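You operate a simulated robot arm through the tools that you are given. There is no shell and no other tool. Be economical: measure what you need, move in short steps, check, and stop when the job is done.

The job below is to be done with a simulated two-armed robot. You get a single attempt, and the scene is never put back.

JOB
Level the trestle beam with the spirit level and lock the jack again.
Fine: Leave the level on the beam, bubble between its lines.

Only the result counts: the job must be done as asked and must still hold three seconds after the hand-in. Knocking over, shifting, dropping, spilling or breaking anything else fails it.

ROBOT AND FRAMES
Two 7-joint arms with fingered hands on one trunk, on a base that drives. Base frame: it is fixed to the floor where the robot stands at the start and does not move with it; the origin is under the middle of the robot, x ahead of it, y to its left, z up. Units: m, degrees, N and s.
The left shoulder is at the start at [0.036, 0.125, 1.213], the right one opposite. With the tool pointing down near the work surface each hand reaches from about 0.1 to 0.64 m from the robot's upright axis, wherever it stands, measured 20 degrees to its own side. Places, roughly: jack lock lever [0.5, -0.6, 0.6]; red jack knob [0.5, -0.5, 0.6]; top of the trestle beam [0.5, -0.2, 0.8]; trestle beam [0.5, -0.2, 0.8]. Payload 4 kg a hand.
Tool frame (each hand has its own): the origin (TCP) lies between the finger pads and is the grasp point; the fingertips stand 0.029 m ahead of it; z points along the fingers, y is the line along which they close. The gripper opens to 0.1 m. The gripper's body begins 0.034 m behind the TCP. The gripper is a hand of 5 fingers: y runs from the thumb to the fingers, the wrist lies at [-0.015, -0.105, -0.177] in the tool frame.
Orientation is told as [roll, pitch, yaw] about the base's x, y, z axes, in that order, counted from this pose: with the fingers straight down and the wrist toward the robot, the tool's x, y and z point along [0, 1, 0], [1, 0, 0] and [0, 0, -1] of the base frame.

CONTROLS
- The arms move only by the tool send_rows. It takes "left_rows", "right_rows" or both (then of equal length, played together; a hand with none holds still); each is a list that holds one entry, the list of rows, each a list of 6 numbers: the shift along the tool's x, y, z in units of 25 mm (1.0 is 25 mm), then the turn, a rotation vector about the tool's x, y, z in units of 6 degrees (1.0 is 6 degrees). In form: [[[dx, dy, dz, wx, wy, wz], ...]]. A call has 1 to 12 rows; each row shifts and turns the commanded pose from where the row before left it, along the tool's axes as they then stand. A call with a number of a shift or a turn outside -1 to 1 is refused whole. Each row takes 0.2 s and may step no farther than 0.05 m and 8.6 degrees from the row before; otherwise, the whole call is refused. A pose out of reach is approached as far as the arm can. The call stops where the force on the tool passes 40 N (or 10 N more than at its start, if that is more) or the arm is blocked; 0.2 s more then pass. In this call time passes only in rows, and 0.2 s behind the last. The reply holds the time, the measured pose of the TCP, the force on the tool along the base axes, the opening and the grip force, in the units named above and with some noise, with the torque about the TCP (base axes, N m) and any sound that the robot's microphone picked up.
- Cameras (640 x 400 px; columns grow to the right, rows downward): "scene" is now at [0.1185, -0.0255, 1.323]; the picture's right is [-0.33, -0.94, -0.00], its down [-0.70, 0.25, -0.67] and it looks along [0.63, -0.22, -0.74] (base axes); focal length 266 px, centre (320, 200). "left" rides on the left gripper at [-0.066, -0.086, -0.121] in its tool frame; the picture's right is [-0.76, -0.31, 0.58], its down [0.59, -0.70, 0.40] and it looks along [0.28, 0.64, 0.71] (tool axes); focal length 247 px, centre (320, 200). "right" rides on the right gripper at [0.066, -0.086, -0.121] in its tool frame; the picture's right is [-0.76, 0.31, -0.58], its down [-0.59, -0.70, 0.40] and it looks along [-0.28, 0.64, 0.71] (tool axes); focal length 247 px, centre (320, 200). There is no depth. A picture from a camera that has moved, and an enlarged one, comes with that camera's place and axes in the base frame and with its lens.
- capture(camera): a new picture of that camera. No time passes.
- raise_lower(by): slides the trunk up (or, below 0, down) by that many m; the arms and the scene camera ride with it, the base frame stays. It gives what a move gives, with no picture.
- steer(legs): drives the robot by 1 to 6 legs, each [ahead, turn to the left] in m and degrees, along the robot's own axes; the way and the turn of a leg run together, so that a leg with both is an arc; at most 1.5 m and 180 degrees a leg. The arms and the cameras ride along, it lands a little off, and it stops where it bumps. It gives what a move gives.
- move_fingers(index, middle, ring, little, thumb_bend, thumb_turn, hand): sets how far each is bent, from 0 (flat) to 100 (curled in); at 30 the hand is open as for a grip, at 70 the pads meet at the TCP. One left out holds its place. A second passes; each finger stops where it meets its share of the squeeze, and holds until it gets a number again. It is the only way to open and close the hand. It gives what a move gives, with no picture; readings hold the bend of each and the force on index, middle, ring, little, thumb and palm. thumb_turn goes from beside the hand (0) to across from the fingers (100), as for a grip.
- aim_head(pan, tilt): turns the head with the scene camera to pan (to the left, within 80 degrees either way) and tilt (down, from -29 to 69), counted from straight ahead of the robot. It gives what a move gives.
- enlarge(camera, box): a new picture of the part [left, top, right, bottom] of that camera's present view, enlarged. No time passes.
- close_job(): hands the job in; it is judged then, once.

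Go step by step. Nothing tells you exact positions but the pictures and the camera data: compare them with the known pose of the tool, close in by small moves and look again before you grip or let go. The budget is 120 turns and 88 pictures, counting those below and the enlarged ones. Unless the task says otherwise, let go and move clear before handing in, and close with one line.

The tools are called as a command line: name --argument value ..., lists and objects as JSON in quotes. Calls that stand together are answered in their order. send_rows: Moves the arms, as the interface text tells. Its arguments: {"type":"object","properties":{"left_rows":{"type":"array"},"right_rows":{"type":"array"}},"required":[]} The other tools are called the same way: raise_lower (by) slides the trunk up or down; move_fingers (index, middle, ring, little, thumb_bend, thumb_turn, hand) moves the fingers one by one; steer (legs) drives the base; aim_head (pan, tilt) turns the head that bears the scene camera; capture (camera) takes a picture; enlarge (camera, box) takes an enlarged picture of a part of a camera's view; close_job () hands the job in.

At the start:

```text
time_s: 0.0
left_ee_pos: [0.3932, -0.0069, 0.9572]
left_tool_rot: [10.5, -2.0, 2.1]
left_ft_force: [0.6, 0.4, 0.0]
left_torque: [-0.02, 0.0, -0.01]
left_gripper_width: 0.0999
left_grasp_force: 0.2
left_shape: jaw
left_bend: [30.0, 30.0, 30.0, 30.0, 30.0, 98.0]
left_finger forces: [0.1, 0.1, 0.1, 0.1, 0.0, 0.0]
right_ee_pos: [0.4332, -0.4487, 1.0383]
right_tool_rot: [-0.1, 0.0, -0.1]
right_ft_force: [0.6, -0.2, 0.4]
right_torque: [-0.02, -0.01, -0.02]
right_gripper_width: 0.0998
right_grasp_force: 0.0
right_shape: jaw
right_bend: [30.0, 30.0, 30.0, 30.0, 30.0, 98.0]
right_finger forces: [0.0, 0.0, 0.0, 0.0, 0.1, 0.1]
trunk travel left (down, up): [-0.412, 0.335]
robot x, y, heading: [0.0004, -0.0025, -0.1]
head pan, tilt: [-19.5, 48.1]
```

scene: 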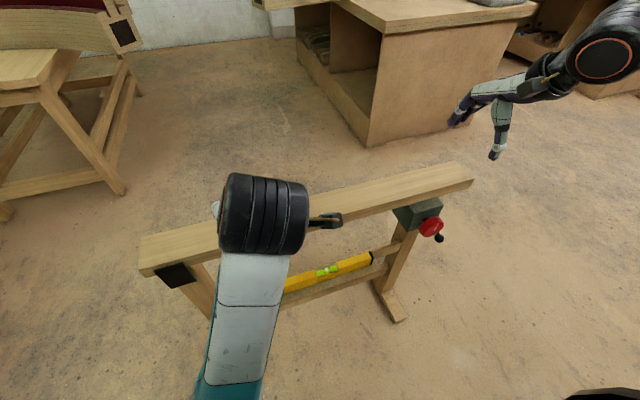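
right: 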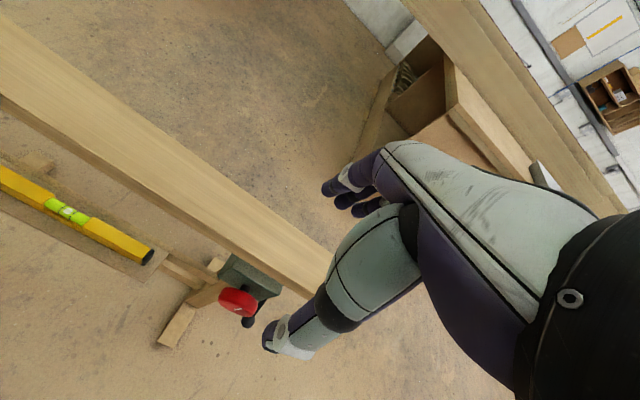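
left: 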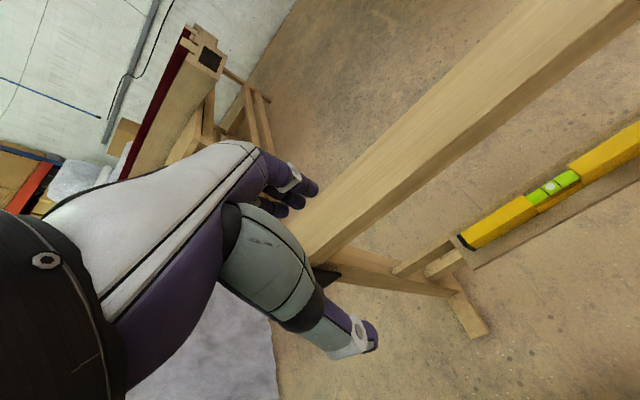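

I see the beam running across in front, the yellow level lying on the lower rail, and the jack with the red knob and black lever at the right. I'll look closer first.

enlarge --camera "scene" --box '[340, 150, 500, 250]'

enlarge --camera "right" --box '[0, 150, 320, 350]'

enlarge --camera "left" --box '[360, 100, 640, 275]'

```text
4.00 times, centred on (420, 200) of scene
camera zoom: at [0.1185, -0.0255, 1.323], right [-0.33, -0.94, 0.0], down [-0.7, 0.25, -0.67], along [0.63, -0.22, -0.74], focal length 1064 px, centre (-80, 200)
```

zoom: 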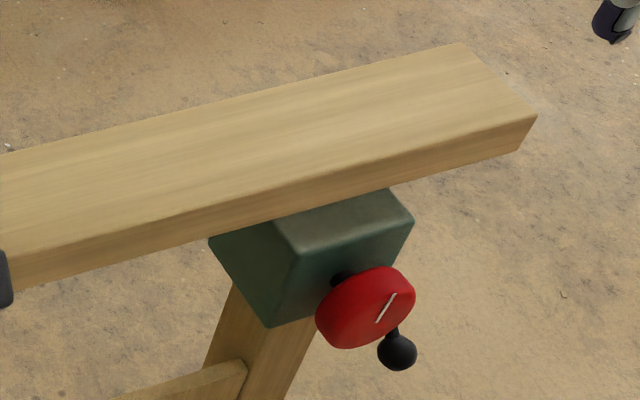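

```text
2.00 times, centred on (160, 250) of right
camera zoom: at [0.3465, -0.3849, 1.1597], right [0.31, -0.76, 0.58], down [-0.7, -0.59, -0.4], along [0.64, -0.28, -0.71], focal length 494 px, centre (640, 100)
```

zoom: 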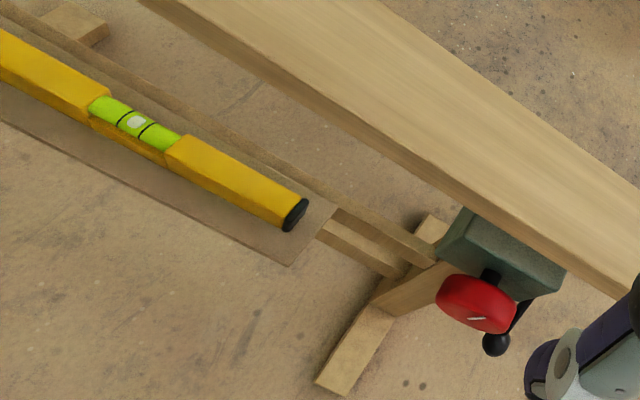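

```text
2.29 times, centred on (500, 188) of left
camera zoom: at [0.3065, -0.0965, 1.0621], right [-0.26, -0.65, -0.72], down [-0.72, 0.63, -0.31], along [0.65, 0.43, -0.63], focal length 564 px, centre (-91, 229)
```

zoom: 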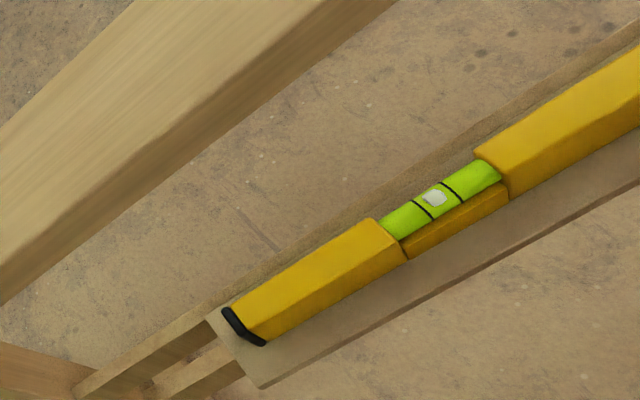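

The level's centre is near [0.477, -0.18, 0.55], lying along y; the knob is near [0.467, -0.51, 0.65] and faces the robot. I'll clear the left arm and bring the right hand over in front of the level.

send_rows --left_rows '[[[0.9, -0.2, -0.4, 0, 0, 0], [0.9, -0.2, -0.4, 0, 0, 0], [0.9, -0.2, -0.4, 0, 0, 0], [0.9, -0.2, -0.4, 0, 0, 0], [0.9, -0.2, -0.4, 0, 0, 0], [0.9, -0.2, -0.4, 0, 0, 0], [0.9, -0.2, -0.4, 0, 0, 0], [0.9, -0.2, -0.4, 0, 0, 0], [0.9, -0.2, -0.4, 0, 0, 0], [0.9, -0.2, -0.4, 0, 0, 0], [0.9, -0.2, -0.4, 0, 0, 0]]]' --right_rows '[[[1, -0.3, 0.3, 0, 0, 0], [1, -0.3, 0.3, 0, 0, 0], [1, -0.3, 0.3, 0, 0, 0], [1, -0.3, 0.3, 0, 0, 0], [1, -0.3, 0.3, 0, 0, 0], [1, -0.3, 0.3, 0, 0, 0], [1, -0.3, 0.3, 0, 0, 0], [1, -0.3, 0.3, 0, 0, 0], [1, -0.3, 0.3, 0, 0, 0], [1, -0.3, 0.3, 0, 0, 0], [1, -0.3, 0.3, 0, 0, 0]]]'

capture --camera "scene"

capture --camera "right"

```text
time_s: 0.9
left_ee_pos: [0.3856, 0.1063, 0.9972]
left_tool_rot: [20.3, -4.9, 3.2]
left_ft_force: [0.5, -0.3, 0.6]
left_torque: [0.01, -0.04, -0.04]
left_gripper_width: 0.0996
left_grasp_force: 0.0
left_shape: jaw
left_bend: [30.0, 30.0, 30.0, 30.0, 30.0, 98.0]
left_finger forces: [0.1, 0.0, 0.0, 0.0, 0.0, 0.1]
right_ee_pos: [0.4085, -0.3696, 1.0139]
right_tool_rot: [0.1, 0.1, -0.1]
right_ft_force: [0.5, 0.4, 0.4]
right_torque: [0.0, 0.0, -0.02]
right_gripper_width: 0.0996
right_grasp_force: 0.1
right_shape: jaw
right_bend: [30.0, 30.0, 30.0, 30.0, 30.0, 98.0]
right_finger forces: [0.0, 0.1, 0.0, 0.1, 0.1, 0.1]
trunk travel left (down, up): [-0.412, 0.335]
robot x, y, heading: [0.0002, -0.001, -0.0]
head pan, tilt: [-19.5, 48.1]
stopped in row 4 (left hand): the arm was blocked; the commanded pose is now the measured one
```

```text
81 pictures are left
camera scene: at [0.1186, -0.0255, 1.323], right [-0.33, -0.94, 0.0], down [-0.7, 0.25, -0.67], along [0.63, -0.22, -0.74], focal length 266 px, centre (320, 200)
```

scene: 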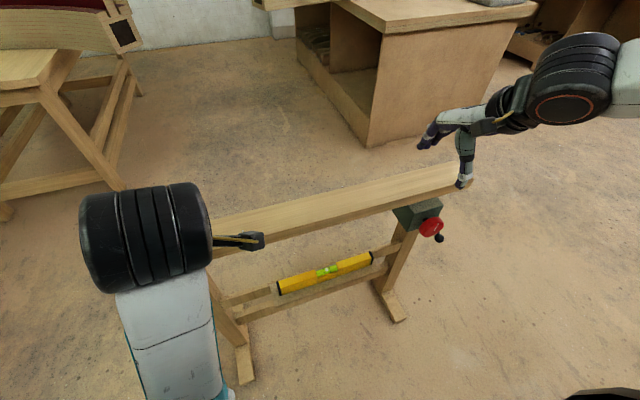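

```text
80 pictures are left
camera right: at [0.3228, -0.3044, 1.1355], right [0.31, -0.76, 0.58], down [-0.7, -0.59, -0.4], along [0.64, -0.28, -0.71], focal length 247 px, centre (320, 200)
```

right: 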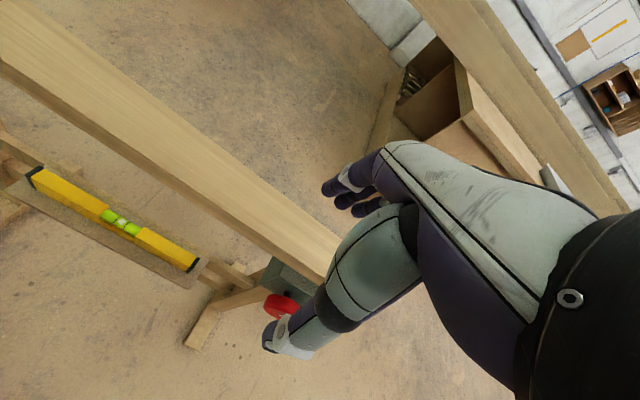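

The left hand stopped clear enough. I'll bring the right hand down in front of the beam for a close look at the level.

send_rows --right_rows '[[[0.69, -0.29, 0.9, 0, 0, 0], [0.69, -0.29, 0.9, 0, 0, 0], [0.69, -0.29, 0.9, 0, 0, 0], [0.69, -0.29, 0.9, 0, 0, 0], [0.69, -0.29, 0.9, 0, 0, 0], [0.69, -0.29, 0.9, 0, 0, 0], [0.69, -0.29, 0.9, 0, 0, 0], [0.69, -0.29, 0.9, 0, 0, 0], [0.69, -0.29, 0.9, 0, 0, 0], [0.69, -0.29, 0.9, 0, 0, 0], [0.69, -0.29, 0.9, 0, 0, 0]]]'

capture --camera "right"

capture --camera "scene"

```text
time_s: 3.3
left_ee_pos: [0.3855, 0.1074, 0.9965]
left_tool_rot: [20.3, -4.9, 3.2]
left_ft_force: [0.3, -0.5, -0.3]
left_torque: [-0.01, -0.01, -0.04]
left_gripper_width: 0.0997
left_grasp_force: 0.0
left_shape: jaw
left_bend: [30.0, 30.0, 30.0, 30.0, 30.0, 98.0]
left_finger forces: [0.1, 0.0, 0.1, 0.0, 0.0, 0.0]
right_ee_pos: [0.3263, -0.1787, 0.7658]
right_tool_rot: [0.0, 0.0, 0.0]
right_ft_force: [0.1, -0.1, -0.4]
right_torque: [0.0, 0.0, 0.05]
right_gripper_width: 0.1
right_grasp_force: 0.0
right_shape: jaw
right_bend: [30.0, 30.0, 30.0, 30.0, 30.0, 98.0]
right_finger forces: [0.1, 0.0, 0.0, 0.0, 0.1, 0.0]
trunk travel left (down, up): [-0.412, 0.335]
robot x, y, heading: [0.0013, -0.0008, -0.1]
head pan, tilt: [-19.5, 48.1]
```

```text
79 pictures are left
camera right: at [0.241, -0.1127, 0.8878], right [0.31, -0.76, 0.58], down [-0.7, -0.59, -0.4], along [0.64, -0.28, -0.71], focal length 247 px, centre (320, 200)
```

right: 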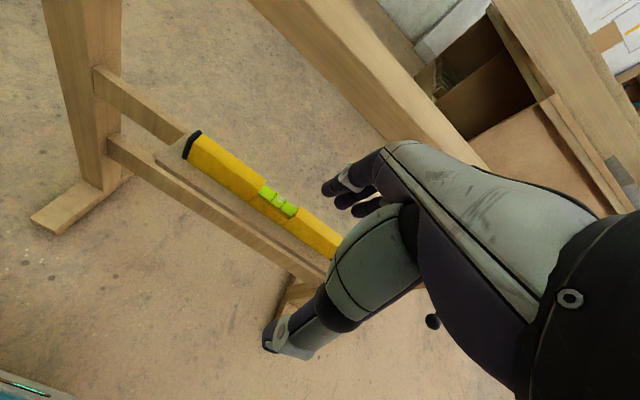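

```text
78 pictures are left
camera scene: at [0.1183, -0.0251, 1.3231], right [-0.33, -0.94, 0.0], down [-0.7, 0.25, -0.67], along [0.63, -0.22, -0.74], focal length 266 px, centre (320, 200)
```

scene: 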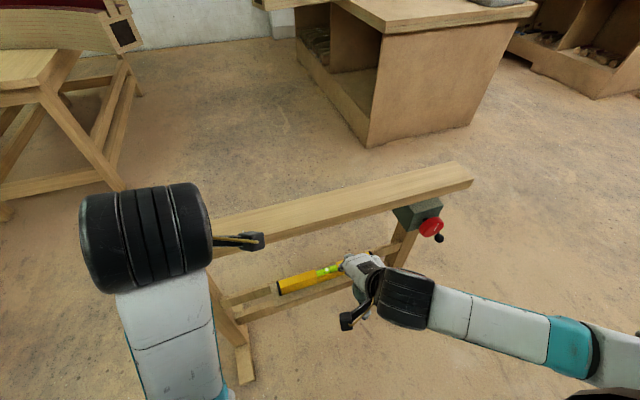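

The level lies on a shelf between two lower rails with free shelf on both sides. I'll zoom in to measure its width and height.

enlarge --camera "right" --box '[150, 110, 350, 235]'

enlarge --camera "scene" --box '[230, 220, 390, 320]'

```text
3.20 times, centred on (250, 172) of right
camera zoom: at [0.241, -0.1127, 0.8878], right [0.31, -0.76, 0.58], down [-0.7, -0.59, -0.4], along [0.64, -0.28, -0.71], focal length 790 px, centre (544, 288)
```

zoom: 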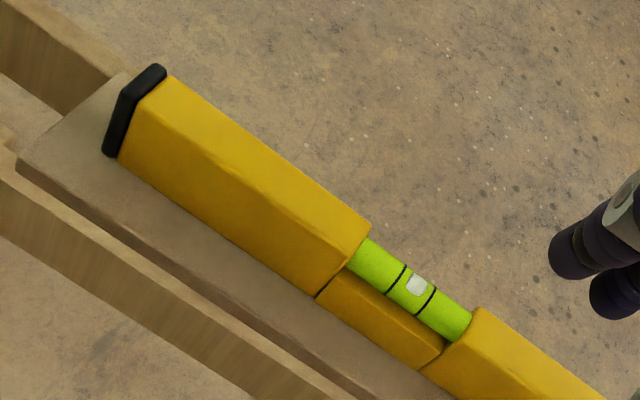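

```text
4.00 times, centred on (310, 270) of scene
camera zoom: at [0.1183, -0.0251, 1.3231], right [-0.33, -0.94, 0.0], down [-0.7, 0.25, -0.67], along [0.63, -0.22, -0.74], focal length 1064 px, centre (360, -80)
```

zoom: 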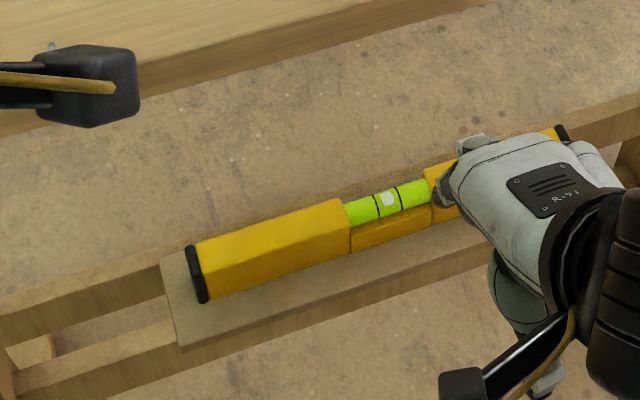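

Level spans x 0.471–0.497, z 0.514–0.560, y −0.02 to −0.33. I'll grip its right segment (y ≈ −0.235), entering under the beam with the fingers tilted a little forward.

send_rows --right_rows '[[[-0.37, 0.3, 0.87, -0.33, 0, 0], [-0.37, 0.28, 0.87, -0.33, 0, 0], [-0.37, 0.25, 0.87, -0.33, 0, 0], [-0.37, 0.22, 0.87, -0.33, 0, 0], [-0.37, 0.2, 0.87, -0.33, 0, 0], [-0.37, 0.2, 0.87, -0.33, 0, 0]]]'

capture --camera "right"

capture --camera "scene"

capture --camera "left"

```text
time_s: 4.7
left_ee_pos: [0.3855, 0.1071, 0.9963]
left_tool_rot: [20.4, -4.8, 3.2]
left_ft_force: [-0.2, 0.7, -0.3]
left_torque: [0.01, 0.04, -0.02]
left_gripper_width: 0.0995
left_grasp_force: 0.0
left_shape: jaw
left_bend: [30.0, 30.0, 30.0, 30.0, 30.0, 98.0]
left_finger forces: [0.1, 0.1, 0.0, 0.1, 0.1, 0.0]
right_ee_pos: [0.3778, -0.2345, 0.6392]
right_tool_rot: [-0.1, -11.9, 0.0]
right_ft_force: [-0.1, 0.7, -0.2]
right_torque: [0.0, 0.03, 0.04]
right_gripper_width: 0.0998
right_grasp_force: 0.0
right_shape: jaw
right_bend: [30.0, 30.0, 30.0, 30.0, 30.0, 98.0]
right_finger forces: [0.0, 0.1, 0.0, 0.0, 0.0, 0.1]
trunk travel left (down, up): [-0.412, 0.335]
robot x, y, heading: [-0.0023, -0.0012, -0.1]
head pan, tilt: [-19.5, 48.1]
```

```text
75 pictures are left
camera right: at [0.2681, -0.169, 0.741], right [0.18, -0.76, 0.63], down [-0.61, -0.59, -0.54], along [0.78, -0.28, -0.57], focal length 247 px, centre (320, 200)
```

right: 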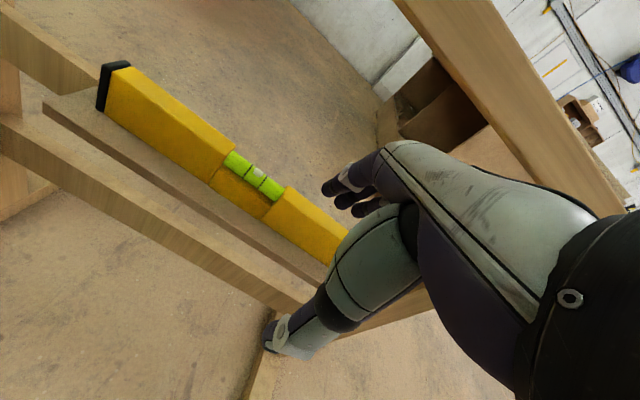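

```text
74 pictures are left
camera scene: at [0.1185, -0.0253, 1.323], right [-0.33, -0.94, 0.0], down [-0.7, 0.25, -0.67], along [0.63, -0.22, -0.74], focal length 266 px, centre (320, 200)
```

scene: 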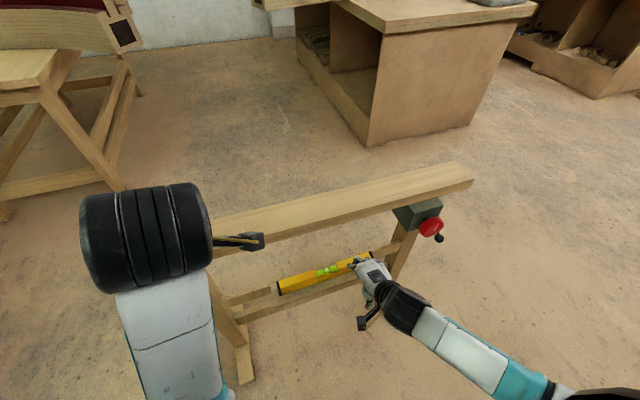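

```text
73 pictures are left
camera left: at [0.2979, -0.0018, 1.0801], right [-0.21, -0.52, -0.83], down [-0.72, 0.65, -0.23], along [0.66, 0.55, -0.51], focal length 247 px, centre (320, 200)
```

left: 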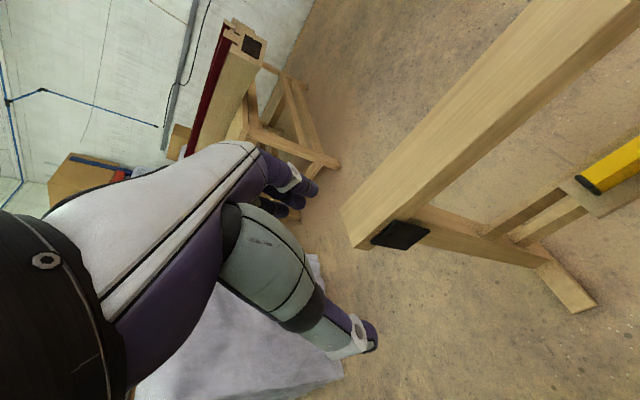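

The way under the beam looks free. Moving forward until the fingers straddle the level.

send_rows --right_rows '[[[0, 0.8, 0.33, 0, 0, 0], [0, 0.8, 0.33, 0, 0, 0], [0, 0.8, 0.33, 0, 0, 0], [0, 0.8, 0.33, 0, 0, 0], [0, 0.8, 0.33, 0, 0, 0]]]'

capture --camera "right"

enlarge --camera "scene" --box '[270, 200, 470, 325]'

```text
time_s: 5.9
left_ee_pos: [0.385, 0.106, 0.9967]
left_tool_rot: [20.4, -4.9, 3.2]
left_ft_force: [-0.9, 0.2, 0.4]
left_torque: [-0.01, -0.02, 0.0]
left_gripper_width: 0.0998
left_grasp_force: 0.1
left_shape: jaw
left_bend: [30.0, 30.0, 30.0, 30.0, 30.0, 98.0]
left_finger forces: [0.0, 0.0, 0.0, 0.1, 0.1, 0.0]
right_ee_pos: [0.4819, -0.2375, 0.6187]
right_tool_rot: [-0.1, -11.7, 0.0]
right_ft_force: [0.0, 0.4, -0.4]
right_torque: [-0.02, 0.01, 0.01]
right_gripper_width: 0.0995
right_grasp_force: 0.1
right_shape: jaw
right_bend: [30.0, 30.0, 30.0, 30.0, 30.0, 98.0]
right_finger forces: [0.0, 0.0, 0.1, 0.0, 0.0, 0.0]
trunk travel left (down, up): [-0.412, 0.335]
robot x, y, heading: [-0.0026, -0.0002, 0.2]
head pan, tilt: [-19.5, 48.1]
```

```text
72 pictures are left
camera right: at [0.3733, -0.1704, 0.7208], right [0.18, -0.76, 0.63], down [-0.61, -0.59, -0.53], along [0.77, -0.28, -0.57], focal length 247 px, centre (320, 200)
```

right: 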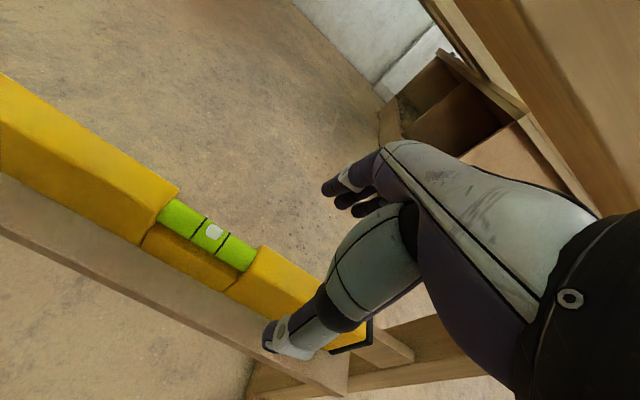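

```text
3.20 times, centred on (370, 262) of scene
camera zoom: at [0.1187, -0.0253, 1.323], right [-0.33, -0.94, 0.0], down [-0.7, 0.25, -0.67], along [0.63, -0.22, -0.74], focal length 852 px, centre (160, 0)
```

zoom: 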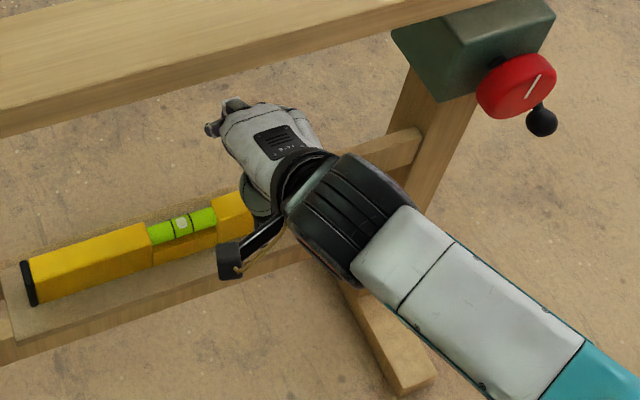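

Fingers straddle the level's right segment. Descending and straightening the hand.

send_rows --right_rows '[[[0, -0.14, 0.8, 0.65, 0, 0], [0, -0.08, 0.8, 0.65, 0, 0], [0, 0.0, 0.8, 0.65, 0, 0]]]'

capture --camera "right"

enlarge --camera "scene" --box '[270, 200, 470, 325]'

```text
time_s: 6.7
left_ee_pos: [0.3867, 0.107, 0.9967]
left_tool_rot: [20.3, -4.8, 3.2]
left_ft_force: [0.4, -0.4, 0.0]
left_torque: [-0.04, 0.0, -0.02]
left_gripper_width: 0.0996
left_grasp_force: 0.0
left_shape: jaw
left_bend: [30.0, 30.0, 30.0, 30.0, 30.0, 98.0]
left_finger forces: [0.0, 0.0, 0.0, 0.1, 0.0, 0.0]
right_ee_pos: [0.4857, -0.2347, 0.5568]
right_tool_rot: [0.0, -0.1, 0.1]
right_ft_force: [0.2, 0.2, -0.3]
right_torque: [-0.04, 0.0, 0.06]
right_gripper_width: 0.0997
right_grasp_force: 0.1
right_shape: jaw
right_bend: [30.0, 30.0, 30.0, 30.0, 30.0, 98.0]
right_finger forces: [0.1, 0.0, 0.0, 0.0, 0.0, 0.0]
trunk travel left (down, up): [-0.412, 0.335]
robot x, y, heading: [-0.0012, 0.006, -0.3]
head pan, tilt: [-19.5, 48.1]
```

```text
70 pictures are left
camera right: at [0.3994, -0.1693, 0.6788], right [0.31, -0.76, 0.58], down [-0.7, -0.59, -0.4], along [0.64, -0.28, -0.71], focal length 247 px, centre (320, 200)
```

right: 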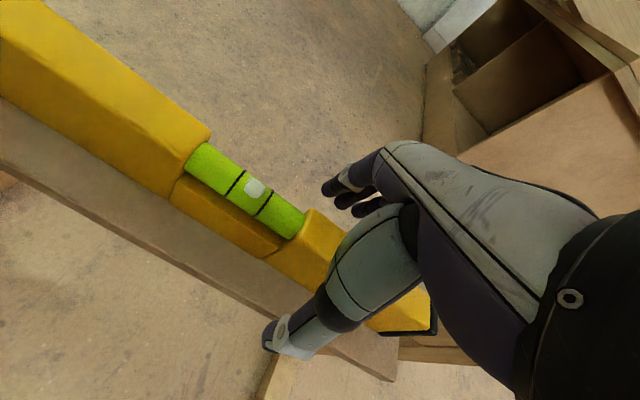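

```text
3.20 times, centred on (370, 262) of scene
camera zoom: at [0.1187, -0.0253, 1.323], right [-0.33, -0.94, 0.0], down [-0.7, 0.25, -0.67], along [0.63, -0.22, -0.74], focal length 852 px, centre (160, 0)
```

zoom: 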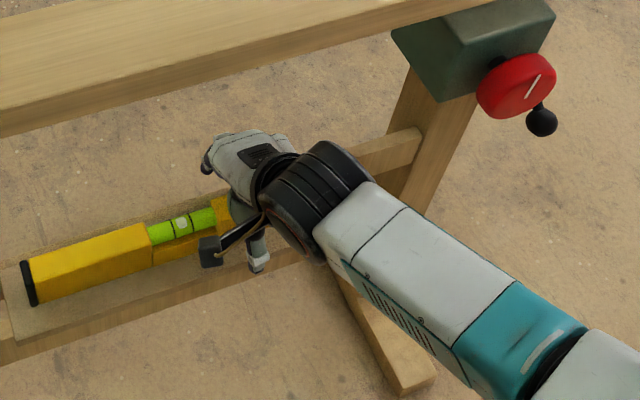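

The level sits between thumb and fingers. Closing the hand.

move_fingers --hand "right" --index 70 --middle 70 --ring 70 --little 70 --thumb_bend 70

capture --camera "right"

```text
time_s: 7.7
left_ee_pos: [0.3843, 0.1063, 0.9957]
left_tool_rot: [20.4, -4.8, 3.2]
left_ft_force: [0.0, -0.1, -0.4]
left_torque: [-0.03, 0.02, 0.01]
left_gripper_width: 0.0998
left_grasp_force: 0.1
left_shape: jaw
left_bend: [30.0, 30.0, 30.0, 30.0, 30.0, 98.0]
left_finger forces: [0.0, 0.1, 0.0, 0.0, 0.1, 0.0]
right_ee_pos: [0.4848, -0.2353, 0.5576]
right_tool_rot: [0.1, -0.2, 0.1]
right_ft_force: [0.5, 0.4, 1.0]
right_torque: [0.02, 0.0, 0.14]
right_gripper_width: 0.0226
right_grasp_force: 9.8
right_shape: fingers
right_bend: [66.0, 66.0, 66.0, 69.0, 62.0, 97.0]
right_finger forces: [3.6, 3.1, 2.1, 1.1, 9.7, 0.0]
trunk travel left (down, up): [-0.412, 0.335]
robot x, y, heading: [-0.0004, 0.0027, -0.0]
head pan, tilt: [-19.5, 48.1]
```

```text
68 pictures are left
camera right: at [0.3992, -0.1693, 0.679], right [0.31, -0.76, 0.58], down [-0.7, -0.59, -0.4], along [0.64, -0.28, -0.71], focal length 247 px, centre (320, 200)
```

right: 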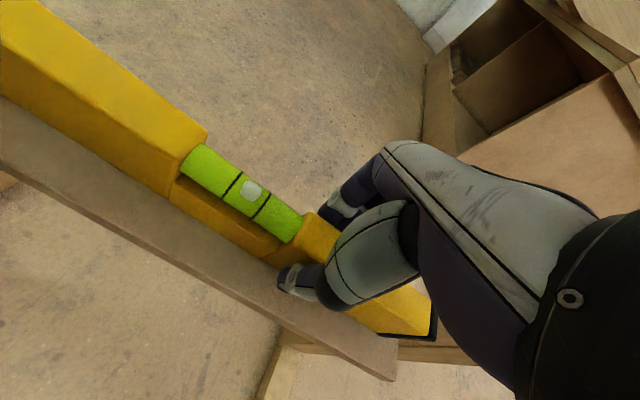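

Gripped at about 10 N. Lifting 25 mm and checking for slip.

send_rows --right_rows '[[[0, 0, -0.4, 0, 0, 0], [0, 0, -0.6, 0, 0, 0]]]'

capture --camera "right"

```text
time_s: 8.3
left_ee_pos: [0.3864, 0.106, 0.9957]
left_tool_rot: [20.3, -4.8, 3.2]
left_ft_force: [-0.9, -0.1, 0.3]
left_torque: [0.0, -0.01, 0.04]
left_gripper_width: 0.0998
left_grasp_force: 0.1
left_shape: jaw
left_bend: [30.0, 30.0, 30.0, 30.0, 30.0, 98.0]
left_finger forces: [0.0, 0.1, 0.1, 0.0, 0.0, 0.1]
right_ee_pos: [0.4838, -0.2358, 0.5827]
right_tool_rot: [-0.1, -0.1, 0.0]
right_ft_force: [-0.2, 0.0, -2.2]
right_torque: [-0.09, 0.04, 0.02]
right_gripper_width: 0.0226
right_grasp_force: 8.8
right_shape: fingers
right_bend: [66.0, 67.0, 69.0, 70.0, 62.0, 96.0]
right_finger forces: [4.2, 2.6, 1.4, 0.0, 8.2, 0.0]
trunk travel left (down, up): [-0.412, 0.335]
robot x, y, heading: [-0.0025, -0.0003, 0.2]
head pan, tilt: [-19.5, 48.1]
```

```text
67 pictures are left
camera right: at [0.398, -0.17, 0.7043], right [0.31, -0.76, 0.58], down [-0.7, -0.59, -0.4], along [0.64, -0.28, -0.71], focal length 247 px, centre (320, 200)
```

right: 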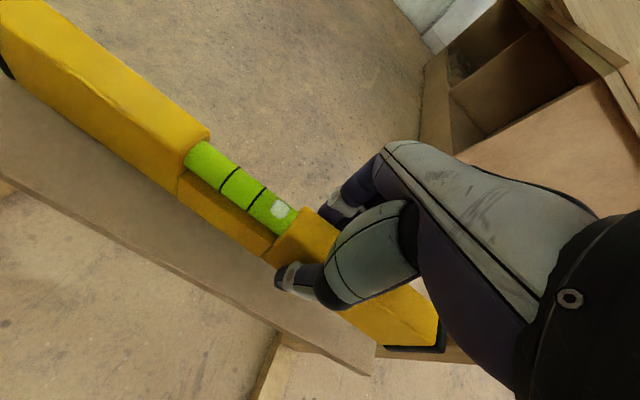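

The level came up but its left end sags a bit. I'll try a firmer squeeze before going on.

move_fingers --hand "right" --index 90 --middle 90 --ring 90 --little 90 --thumb_bend 80

enlarge --camera "scene" --box '[230, 200, 430, 325]'

```text
time_s: 9.3
left_ee_pos: [0.3854, 0.1065, 0.9961]
left_tool_rot: [20.3, -4.8, 3.2]
left_ft_force: [-1.1, -0.2, -0.1]
left_torque: [0.0, 0.02, 0.01]
left_gripper_width: 0.0998
left_grasp_force: 0.1
left_shape: jaw
left_bend: [30.0, 30.0, 30.0, 30.0, 30.0, 98.0]
left_finger forces: [0.0, 0.0, 0.1, 0.0, 0.0, 0.0]
right_ee_pos: [0.4843, -0.2356, 0.5828]
right_tool_rot: [0.0, -0.2, 0.0]
right_ft_force: [-0.2, 0.2, -2.3]
right_torque: [-0.12, 0.06, 0.0]
right_gripper_width: 0.022
right_grasp_force: 29.9
right_shape: fingers
right_bend: [75.0, 77.0, 87.0, 90.0, 65.0, 88.0]
right_finger forces: [14.0, 6.9, 9.1, 0.0, 30.4, 0.0]
trunk travel left (down, up): [-0.412, 0.335]
robot x, y, heading: [-0.0014, -0.0021, -0.1]
head pan, tilt: [-19.5, 48.1]
```

```text
3.20 times, centred on (330, 262) of scene
camera zoom: at [0.1187, -0.0254, 1.323], right [-0.33, -0.94, 0.0], down [-0.7, 0.25, -0.67], along [0.63, -0.22, -0.74], focal length 852 px, centre (288, 0)
```

zoom: 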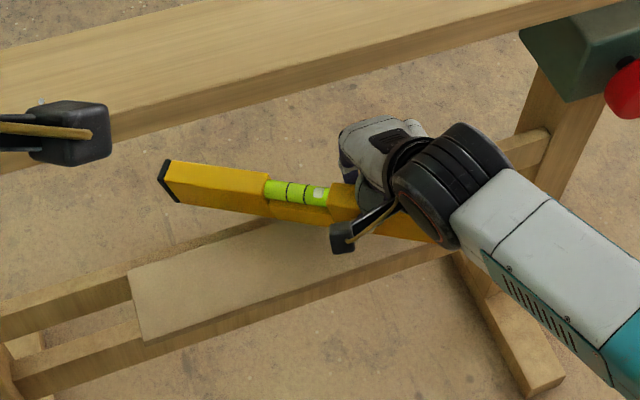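

The harder squeeze turned the level about the thumb (left end away from me). I'll relax ring and little so the index side swings it back straight.

move_fingers --hand "right" --ring 68 --little 68

enlarge --camera "scene" --box '[230, 200, 430, 325]'

capture --camera "right"

```text
time_s: 10.3
left_ee_pos: [0.3855, 0.1074, 0.9956]
left_tool_rot: [20.3, -4.8, 3.2]
left_ft_force: [0.4, -0.6, 1.1]
left_torque: [0.0, 0.04, -0.07]
left_gripper_width: 0.0996
left_grasp_force: 0.1
left_shape: jaw
left_bend: [30.0, 30.0, 30.0, 30.0, 30.0, 98.0]
left_finger forces: [0.0, 0.0, 0.0, 0.1, 0.0, 0.1]
right_ee_pos: [0.486, -0.2356, 0.5834]
right_tool_rot: [0.0, 0.0, 0.1]
right_ft_force: [0.1, 0.2, -2.3]
right_torque: [-0.13, 0.05, 0.01]
right_gripper_width: 0.0218
right_grasp_force: 25.1
right_shape: fingers
right_bend: [75.0, 77.0, 68.0, 68.0, 65.0, 89.0]
right_finger forces: [12.6, 12.2, 0.0, 0.0, 25.0, 0.0]
trunk travel left (down, up): [-0.412, 0.335]
robot x, y, heading: [-0.0013, 0.0016, -0.0]
head pan, tilt: [-19.5, 48.1]
```

```text
3.20 times, centred on (330, 262) of scene
camera zoom: at [0.1187, -0.0254, 1.323], right [-0.33, -0.94, 0.0], down [-0.7, 0.25, -0.67], along [0.63, -0.22, -0.74], focal length 852 px, centre (288, 0)
```

zoom: 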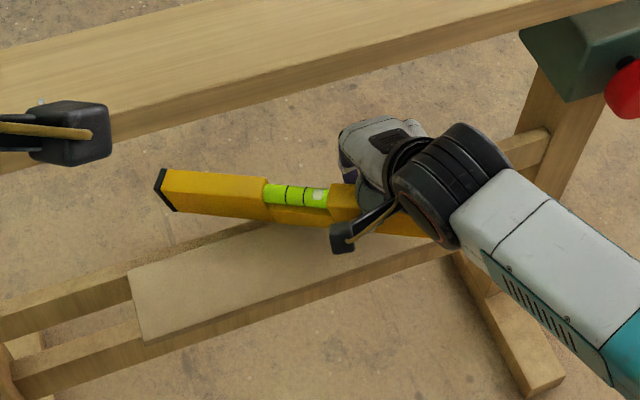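

```text
64 pictures are left
camera right: at [0.3984, -0.1701, 0.7044], right [0.31, -0.76, 0.58], down [-0.7, -0.59, -0.4], along [0.64, -0.28, -0.71], focal length 247 px, centre (320, 200)
```

right: 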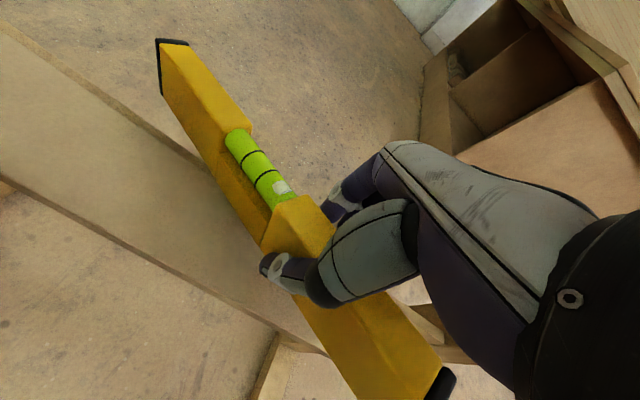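

The grip is now firm (25 N, balanced), with the level yawed about 26° in the hand; I can correct that by turning the hand. First back out from under the beam.

send_rows --right_rows '[[[0, -0.5, -0.3, 0, 0, 0], [0, -0.9, -0.2, 0, 0, 0], [0, -0.9, -0.1, 0, 0, 0], [0, -0.9, 0, 0, 0, 0], [0, -0.9, 0, 0, 0, 0], [0, -0.9, 0, 0, 0, 0], [0, -0.8, 0, 0, 0, 0]]]'

capture --camera "scene"

```text
time_s: 11.9
left_ee_pos: [0.3851, 0.1058, 0.9952]
left_tool_rot: [20.3, -4.8, 3.2]
left_ft_force: [-0.5, 0.0, -0.3]
left_torque: [-0.04, -0.03, 0.03]
left_gripper_width: 0.0999
left_grasp_force: 0.1
left_shape: jaw
left_bend: [30.0, 30.0, 30.0, 30.0, 30.0, 98.0]
left_finger forces: [0.1, 0.0, 0.0, 0.0, 0.1, 0.0]
right_ee_pos: [0.3413, -0.2376, 0.5975]
right_tool_rot: [0.0, -0.2, 0.1]
right_ft_force: [-0.5, 0.0, -0.8]
right_torque: [0.05, -0.04, -0.04]
right_gripper_width: 0.0218
right_grasp_force: 24.6
right_shape: fingers
right_bend: [75.0, 77.0, 68.0, 68.0, 64.0, 89.0]
right_finger forces: [14.9, 9.6, 0.0, 0.1, 24.4, 0.0]
trunk travel left (down, up): [-0.412, 0.335]
robot x, y, heading: [-0.002, 0.0023, -0.0]
head pan, tilt: [-19.5, 48.1]
```

```text
63 pictures are left
camera scene: at [0.1182, -0.0254, 1.3231], right [-0.33, -0.94, 0.0], down [-0.7, 0.25, -0.67], along [0.63, -0.22, -0.74], focal length 266 px, centre (320, 200)
```

scene: 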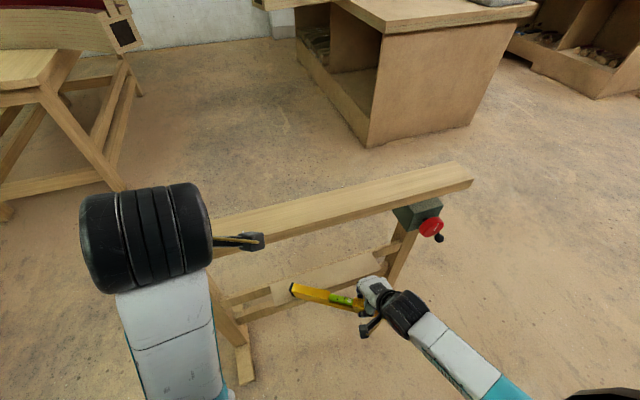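

The load dropped a bit, so the low left end may be brushing the shelf edge; I'll raise straight up and look.

send_rows --right_rows '[[[0, -0.5, -0.8, 0, 0, 0], [0, -0.2, -1, 0, 0, 0], [0, 0, -1, 0, 0, 0], [0, 0, -1, 0, 0, 0]]]'

capture --camera "right"

enlarge --camera "scene" --box '[230, 200, 430, 325]'

```text
time_s: 12.9
left_ee_pos: [0.3861, 0.1077, 0.9947]
left_tool_rot: [20.3, -4.8, 3.2]
left_ft_force: [-0.5, -0.5, -0.5]
left_torque: [0.06, 0.0, 0.01]
left_gripper_width: 0.1
left_grasp_force: 0.1
left_shape: jaw
left_bend: [30.0, 30.0, 30.0, 30.0, 30.0, 98.0]
left_finger forces: [0.1, 0.1, 0.0, 0.0, 0.1, 0.0]
right_ee_pos: [0.3209, -0.2393, 0.6938]
right_tool_rot: [0.0, -0.1, 0.1]
right_ft_force: [0.3, -0.3, -2.1]
right_torque: [-0.12, 0.09, 0.02]
right_gripper_width: 0.0219
right_grasp_force: 25.7
right_shape: fingers
right_bend: [75.0, 77.0, 68.0, 68.0, 65.0, 89.0]
right_finger forces: [12.3, 12.8, 0.1, 0.0, 25.4, 0.1]
trunk travel left (down, up): [-0.412, 0.335]
robot x, y, heading: [0.001, 0.0002, -0.1]
head pan, tilt: [-19.5, 48.1]
```

```text
62 pictures are left
camera right: at [0.2349, -0.1729, 0.8152], right [0.31, -0.76, 0.58], down [-0.7, -0.59, -0.4], along [0.64, -0.28, -0.71], focal length 247 px, centre (320, 200)
```

right: 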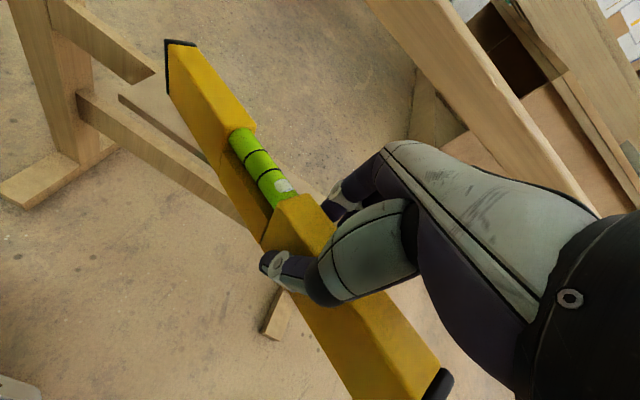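

```text
3.20 times, centred on (330, 262) of scene
camera zoom: at [0.1184, -0.0254, 1.323], right [-0.33, -0.94, 0.0], down [-0.7, 0.25, -0.67], along [0.63, -0.22, -0.74], focal length 852 px, centre (288, 0)
```

zoom: 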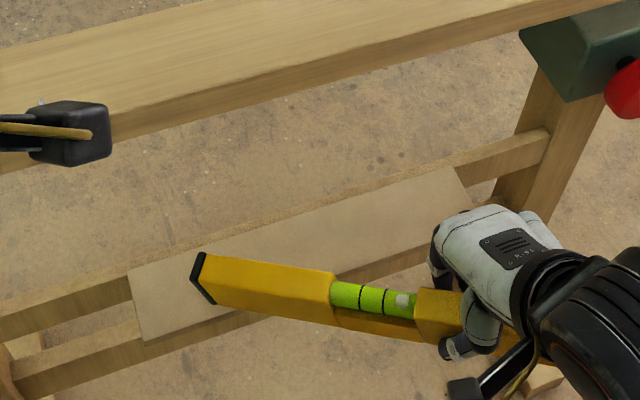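

The level hangs free, about 30° yaw and 14° drop of its left end. I'll turn the hand to bring it parallel with the beam and level, while rising.

send_rows --right_rows '[[[0, 0, -0.8, 0, 0, -1], [0, 0, -0.8, 0, 0, -1], [0, 0, -1, 0, 0, -1], [0, 0, -1, 0, 0, -1], [0, 0, -1, 0, 0, -1], [0, 0, -1, -0.39, 0.67, 0], [0, 0, -1, -0.39, 0.67, 0], [0, 0, -1, -0.39, 0.67, 0]]]'

capture --camera "right"

capture --camera "scene"

```text
time_s: 14.7
left_ee_pos: [0.3853, 0.1064, 0.9954]
left_tool_rot: [20.3, -4.8, 3.1]
left_ft_force: [0.8, 0.1, 0.3]
left_torque: [0.0, 0.02, -0.05]
left_gripper_width: 0.1
left_grasp_force: 0.0
left_shape: jaw
left_bend: [30.0, 30.0, 30.0, 30.0, 30.0, 98.0]
left_finger forces: [0.0, 0.1, 0.0, 0.1, 0.1, 0.0]
right_ee_pos: [0.321, -0.2413, 0.8838]
right_tool_rot: [12.2, -7.1, 29.3]
right_ft_force: [0.9, 0.3, -2.6]
right_torque: [-0.18, -0.02, 0.01]
right_gripper_width: 0.0218
right_grasp_force: 25.5
right_shape: fingers
right_bend: [75.0, 77.0, 68.0, 68.0, 65.0, 89.0]
right_finger forces: [11.9, 13.0, 0.0, 0.0, 25.2, 0.0]
trunk travel left (down, up): [-0.412, 0.335]
robot x, y, heading: [0.0015, -0.0021, -0.3]
head pan, tilt: [-19.5, 48.1]
```

```text
60 pictures are left
camera right: at [0.2133, -0.2581, 1.006], right [0.64, -0.63, 0.44], down [-0.31, -0.74, -0.6], along [0.7, 0.25, -0.67], focal length 247 px, centre (320, 200)
```

right: 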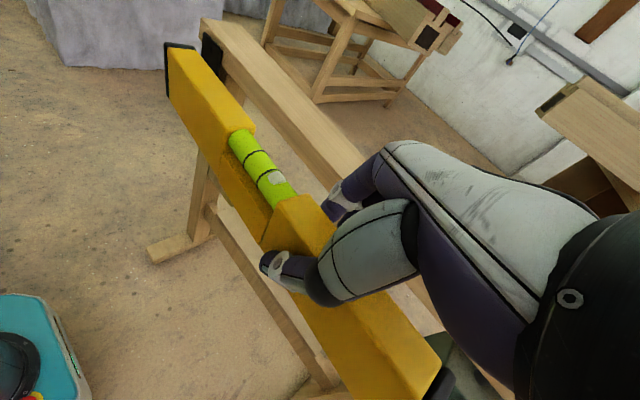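

```text
59 pictures are left
camera scene: at [0.1184, -0.0255, 1.323], right [-0.33, -0.94, 0.0], down [-0.7, 0.25, -0.67], along [0.63, -0.22, -0.74], focal length 266 px, centre (320, 200)
```

scene: 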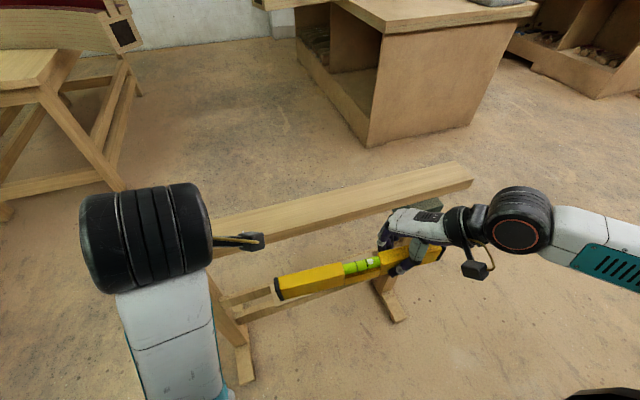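

The level is now nearly parallel and level. I'll zoom to measure its remaining yaw and tilt and the bubble.

enlarge --camera "scene" --box '[260, 180, 480, 317]'

enlarge --camera "right" --box '[200, 100, 360, 200]'

```text
2.91 times, centred on (370, 248) of scene
camera zoom: at [0.1184, -0.0255, 1.323], right [-0.33, -0.94, 0.0], down [-0.7, 0.25, -0.67], along [0.63, -0.22, -0.74], focal length 774 px, centre (174, 59)
```

zoom: 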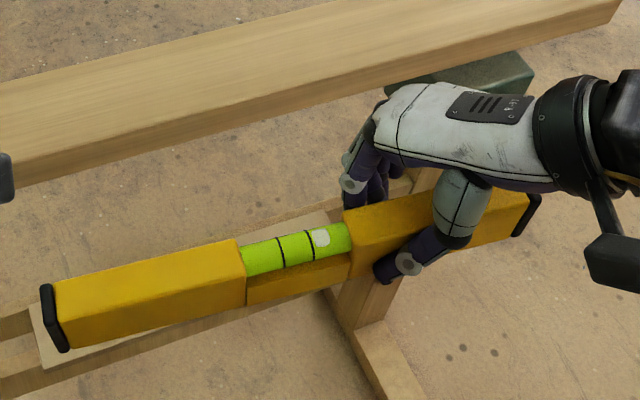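

```text
4.00 times, centred on (280, 150) of right
camera zoom: at [0.2133, -0.2581, 1.006], right [0.64, -0.63, 0.44], down [-0.31, -0.74, -0.6], along [0.7, 0.25, -0.67], focal length 988 px, centre (480, 400)
```

zoom: 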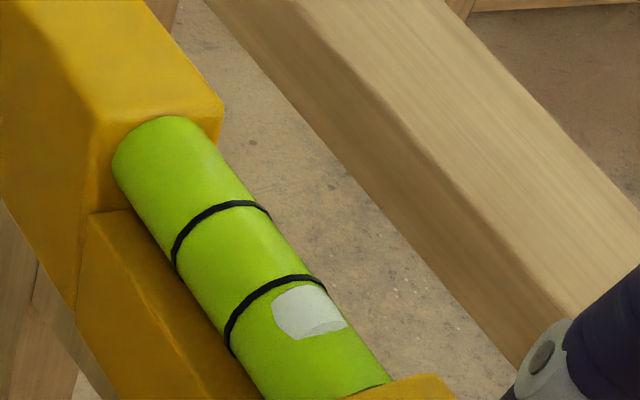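

The level needs about 7° more yaw and roughly 2° of roll. Correcting that, then checking.

send_rows --right_rows '[[[0, 0, -0.3, 0.04, 0.21, -0.57], [0, 0, -0.3, 0.04, 0.21, -0.57]]]'

enlarge --camera "scene" --box '[260, 180, 480, 317]'

```text
time_s: 15.3
left_ee_pos: [0.3865, 0.1078, 0.9962]
left_tool_rot: [20.3, -4.8, 3.2]
left_ft_force: [0.5, 0.1, 0.7]
left_torque: [-0.02, 0.02, 0.02]
left_gripper_width: 0.0995
left_grasp_force: 0.1
left_shape: jaw
left_bend: [30.0, 30.0, 30.0, 30.0, 30.0, 98.0]
left_finger forces: [0.0, 0.0, 0.0, 0.0, 0.0, 0.0]
right_ee_pos: [0.3215, -0.2453, 0.8988]
right_tool_rot: [13.7, -8.2, 36.2]
right_ft_force: [0.8, -0.6, -2.6]
right_torque: [-0.19, -0.05, 0.02]
right_gripper_width: 0.0218
right_grasp_force: 25.0
right_shape: fingers
right_bend: [75.0, 77.0, 68.0, 68.0, 65.0, 89.0]
right_finger forces: [12.2, 13.1, 0.0, 0.0, 25.3, 0.1]
trunk travel left (down, up): [-0.412, 0.335]
robot x, y, heading: [-0.0002, -0.0007, 0.1]
head pan, tilt: [-19.5, 48.1]
```

```text
2.91 times, centred on (370, 248) of scene
camera zoom: at [0.1187, -0.0255, 1.323], right [-0.33, -0.94, 0.0], down [-0.7, 0.25, -0.67], along [0.63, -0.22, -0.74], focal length 774 px, centre (174, 59)
```

zoom: 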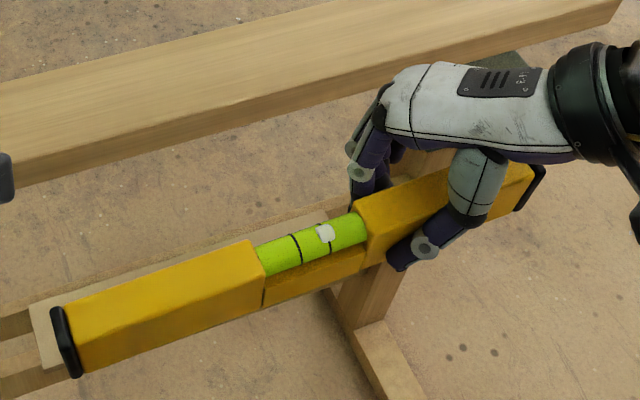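

Nearly parallel with the beam. Moving forward over the beam at a safe height.

send_rows --right_rows '[[[-0.58, 0.77, -0.03, 0, 0, 0], [-0.58, 0.77, -0.03, 0, 0, 0], [-0.58, 0.77, -0.03, 0, 0, 0], [-0.58, 0.77, -0.03, 0, 0, 0], [-0.58, 0.77, -0.03, 0, 0, 0], [-0.58, 0.77, -0.03, 0, 0, 0], [-0.58, 0.77, -0.03, 0, 0, 0], [-0.58, 0.77, -0.03, 0, 0, 0], [-0.58, 0.77, -0.03, 0, 0, 0]]]'

enlarge --camera "scene" --box '[220, 130, 460, 280]'

capture --camera "right"

capture --camera "left"

```text
time_s: 17.3
left_ee_pos: [0.3866, 0.1071, 0.9947]
left_tool_rot: [20.3, -4.8, 3.2]
left_ft_force: [0.0, 0.0, 0.4]
left_torque: [0.02, -0.03, 0.04]
left_gripper_width: 0.0997
left_grasp_force: 0.0
left_shape: jaw
left_bend: [30.0, 30.0, 30.0, 30.0, 30.0, 98.0]
left_finger forces: [0.0, 0.1, 0.1, 0.0, 0.0, 0.0]
right_ee_pos: [0.5418, -0.2439, 0.8958]
right_tool_rot: [13.6, -8.1, 36.3]
right_ft_force: [-0.3, 0.2, -2.5]
right_torque: [-0.21, 0.0, -0.02]
right_gripper_width: 0.0218
right_grasp_force: 24.6
right_shape: fingers
right_bend: [75.0, 77.0, 68.0, 68.0, 65.0, 89.0]
right_finger forces: [11.8, 13.6, 0.1, 0.1, 25.5, 0.1]
trunk travel left (down, up): [-0.412, 0.335]
robot x, y, heading: [-0.002, -0.0017, -0.1]
head pan, tilt: [-19.5, 48.1]
```

```text
2.67 times, centred on (340, 205) of scene
camera zoom: at [0.1192, -0.0253, 1.3229], right [-0.33, -0.94, 0.0], down [-0.7, 0.25, -0.67], along [0.63, -0.22, -0.75], focal length 710 px, centre (267, 187)
```

zoom: 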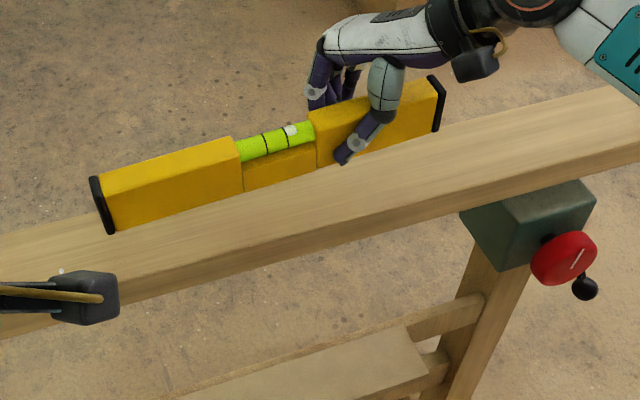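

```text
54 pictures are left
camera right: at [0.4371, -0.2768, 1.0162], right [0.72, -0.56, 0.42], down [-0.22, -0.75, -0.62], along [0.66, 0.35, -0.66], focal length 247 px, centre (320, 200)
```

right: 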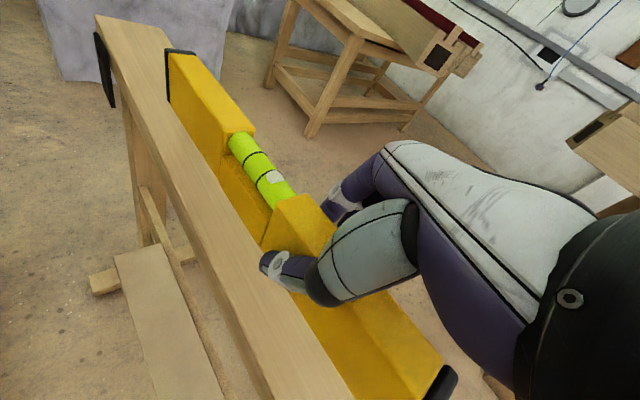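

```text
53 pictures are left
camera left: at [0.2984, -0.0017, 1.0797], right [-0.21, -0.52, -0.83], down [-0.72, 0.65, -0.23], along [0.66, 0.55, -0.51], focal length 247 px, centre (320, 200)
```

left: 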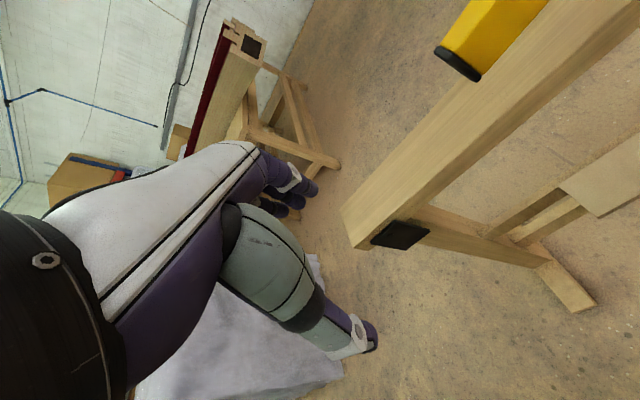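

The level is centred over the beam (x ≈ 0.54). Lowering 40 mm, then in small steps until contact.

send_rows --right_rows '[[[-0.187, -0.114, 0.77, 0, 0, 0], [-0.187, -0.114, 0.77, 0, 0, 0]]]'

enlarge --camera "scene" --box '[220, 130, 460, 280]'

```text
time_s: 17.9
left_ee_pos: [0.3858, 0.1061, 0.996]
left_tool_rot: [20.2, -4.7, 3.2]
left_ft_force: [-0.7, -0.1, -0.1]
left_torque: [-0.03, 0.01, 0.0]
left_gripper_width: 0.0998
left_grasp_force: 0.1
left_shape: jaw
left_bend: [30.0, 30.0, 30.0, 30.0, 30.0, 98.0]
left_finger forces: [0.0, 0.1, 0.1, 0.0, 0.0, 0.1]
right_ee_pos: [0.5401, -0.2463, 0.8554]
right_tool_rot: [13.6, -8.1, 36.1]
right_ft_force: [0.3, -0.7, -3.4]
right_torque: [-0.18, 0.0, -0.05]
right_gripper_width: 0.0215
right_grasp_force: 25.2
right_shape: fingers
right_bend: [75.0, 77.0, 68.0, 68.0, 65.0, 89.0]
right_finger forces: [12.1, 13.3, 0.0, 0.1, 25.3, 0.1]
trunk travel left (down, up): [-0.412, 0.335]
robot x, y, heading: [-0.0025, -0.0001, -0.2]
head pan, tilt: [-19.5, 48.1]
```

```text
2.67 times, centred on (340, 205) of scene
camera zoom: at [0.1189, -0.0255, 1.323], right [-0.33, -0.94, 0.0], down [-0.7, 0.25, -0.67], along [0.63, -0.22, -0.74], focal length 710 px, centre (267, 187)
```

zoom: 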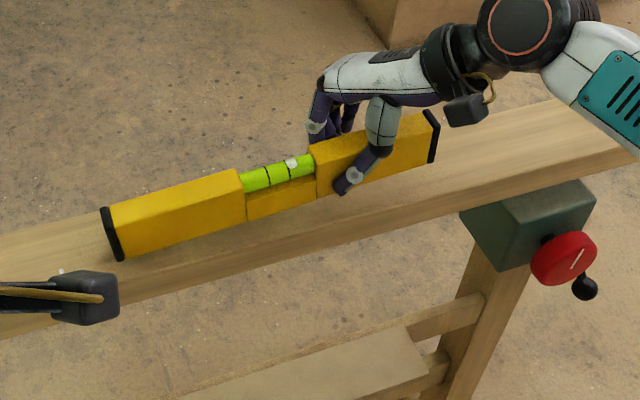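

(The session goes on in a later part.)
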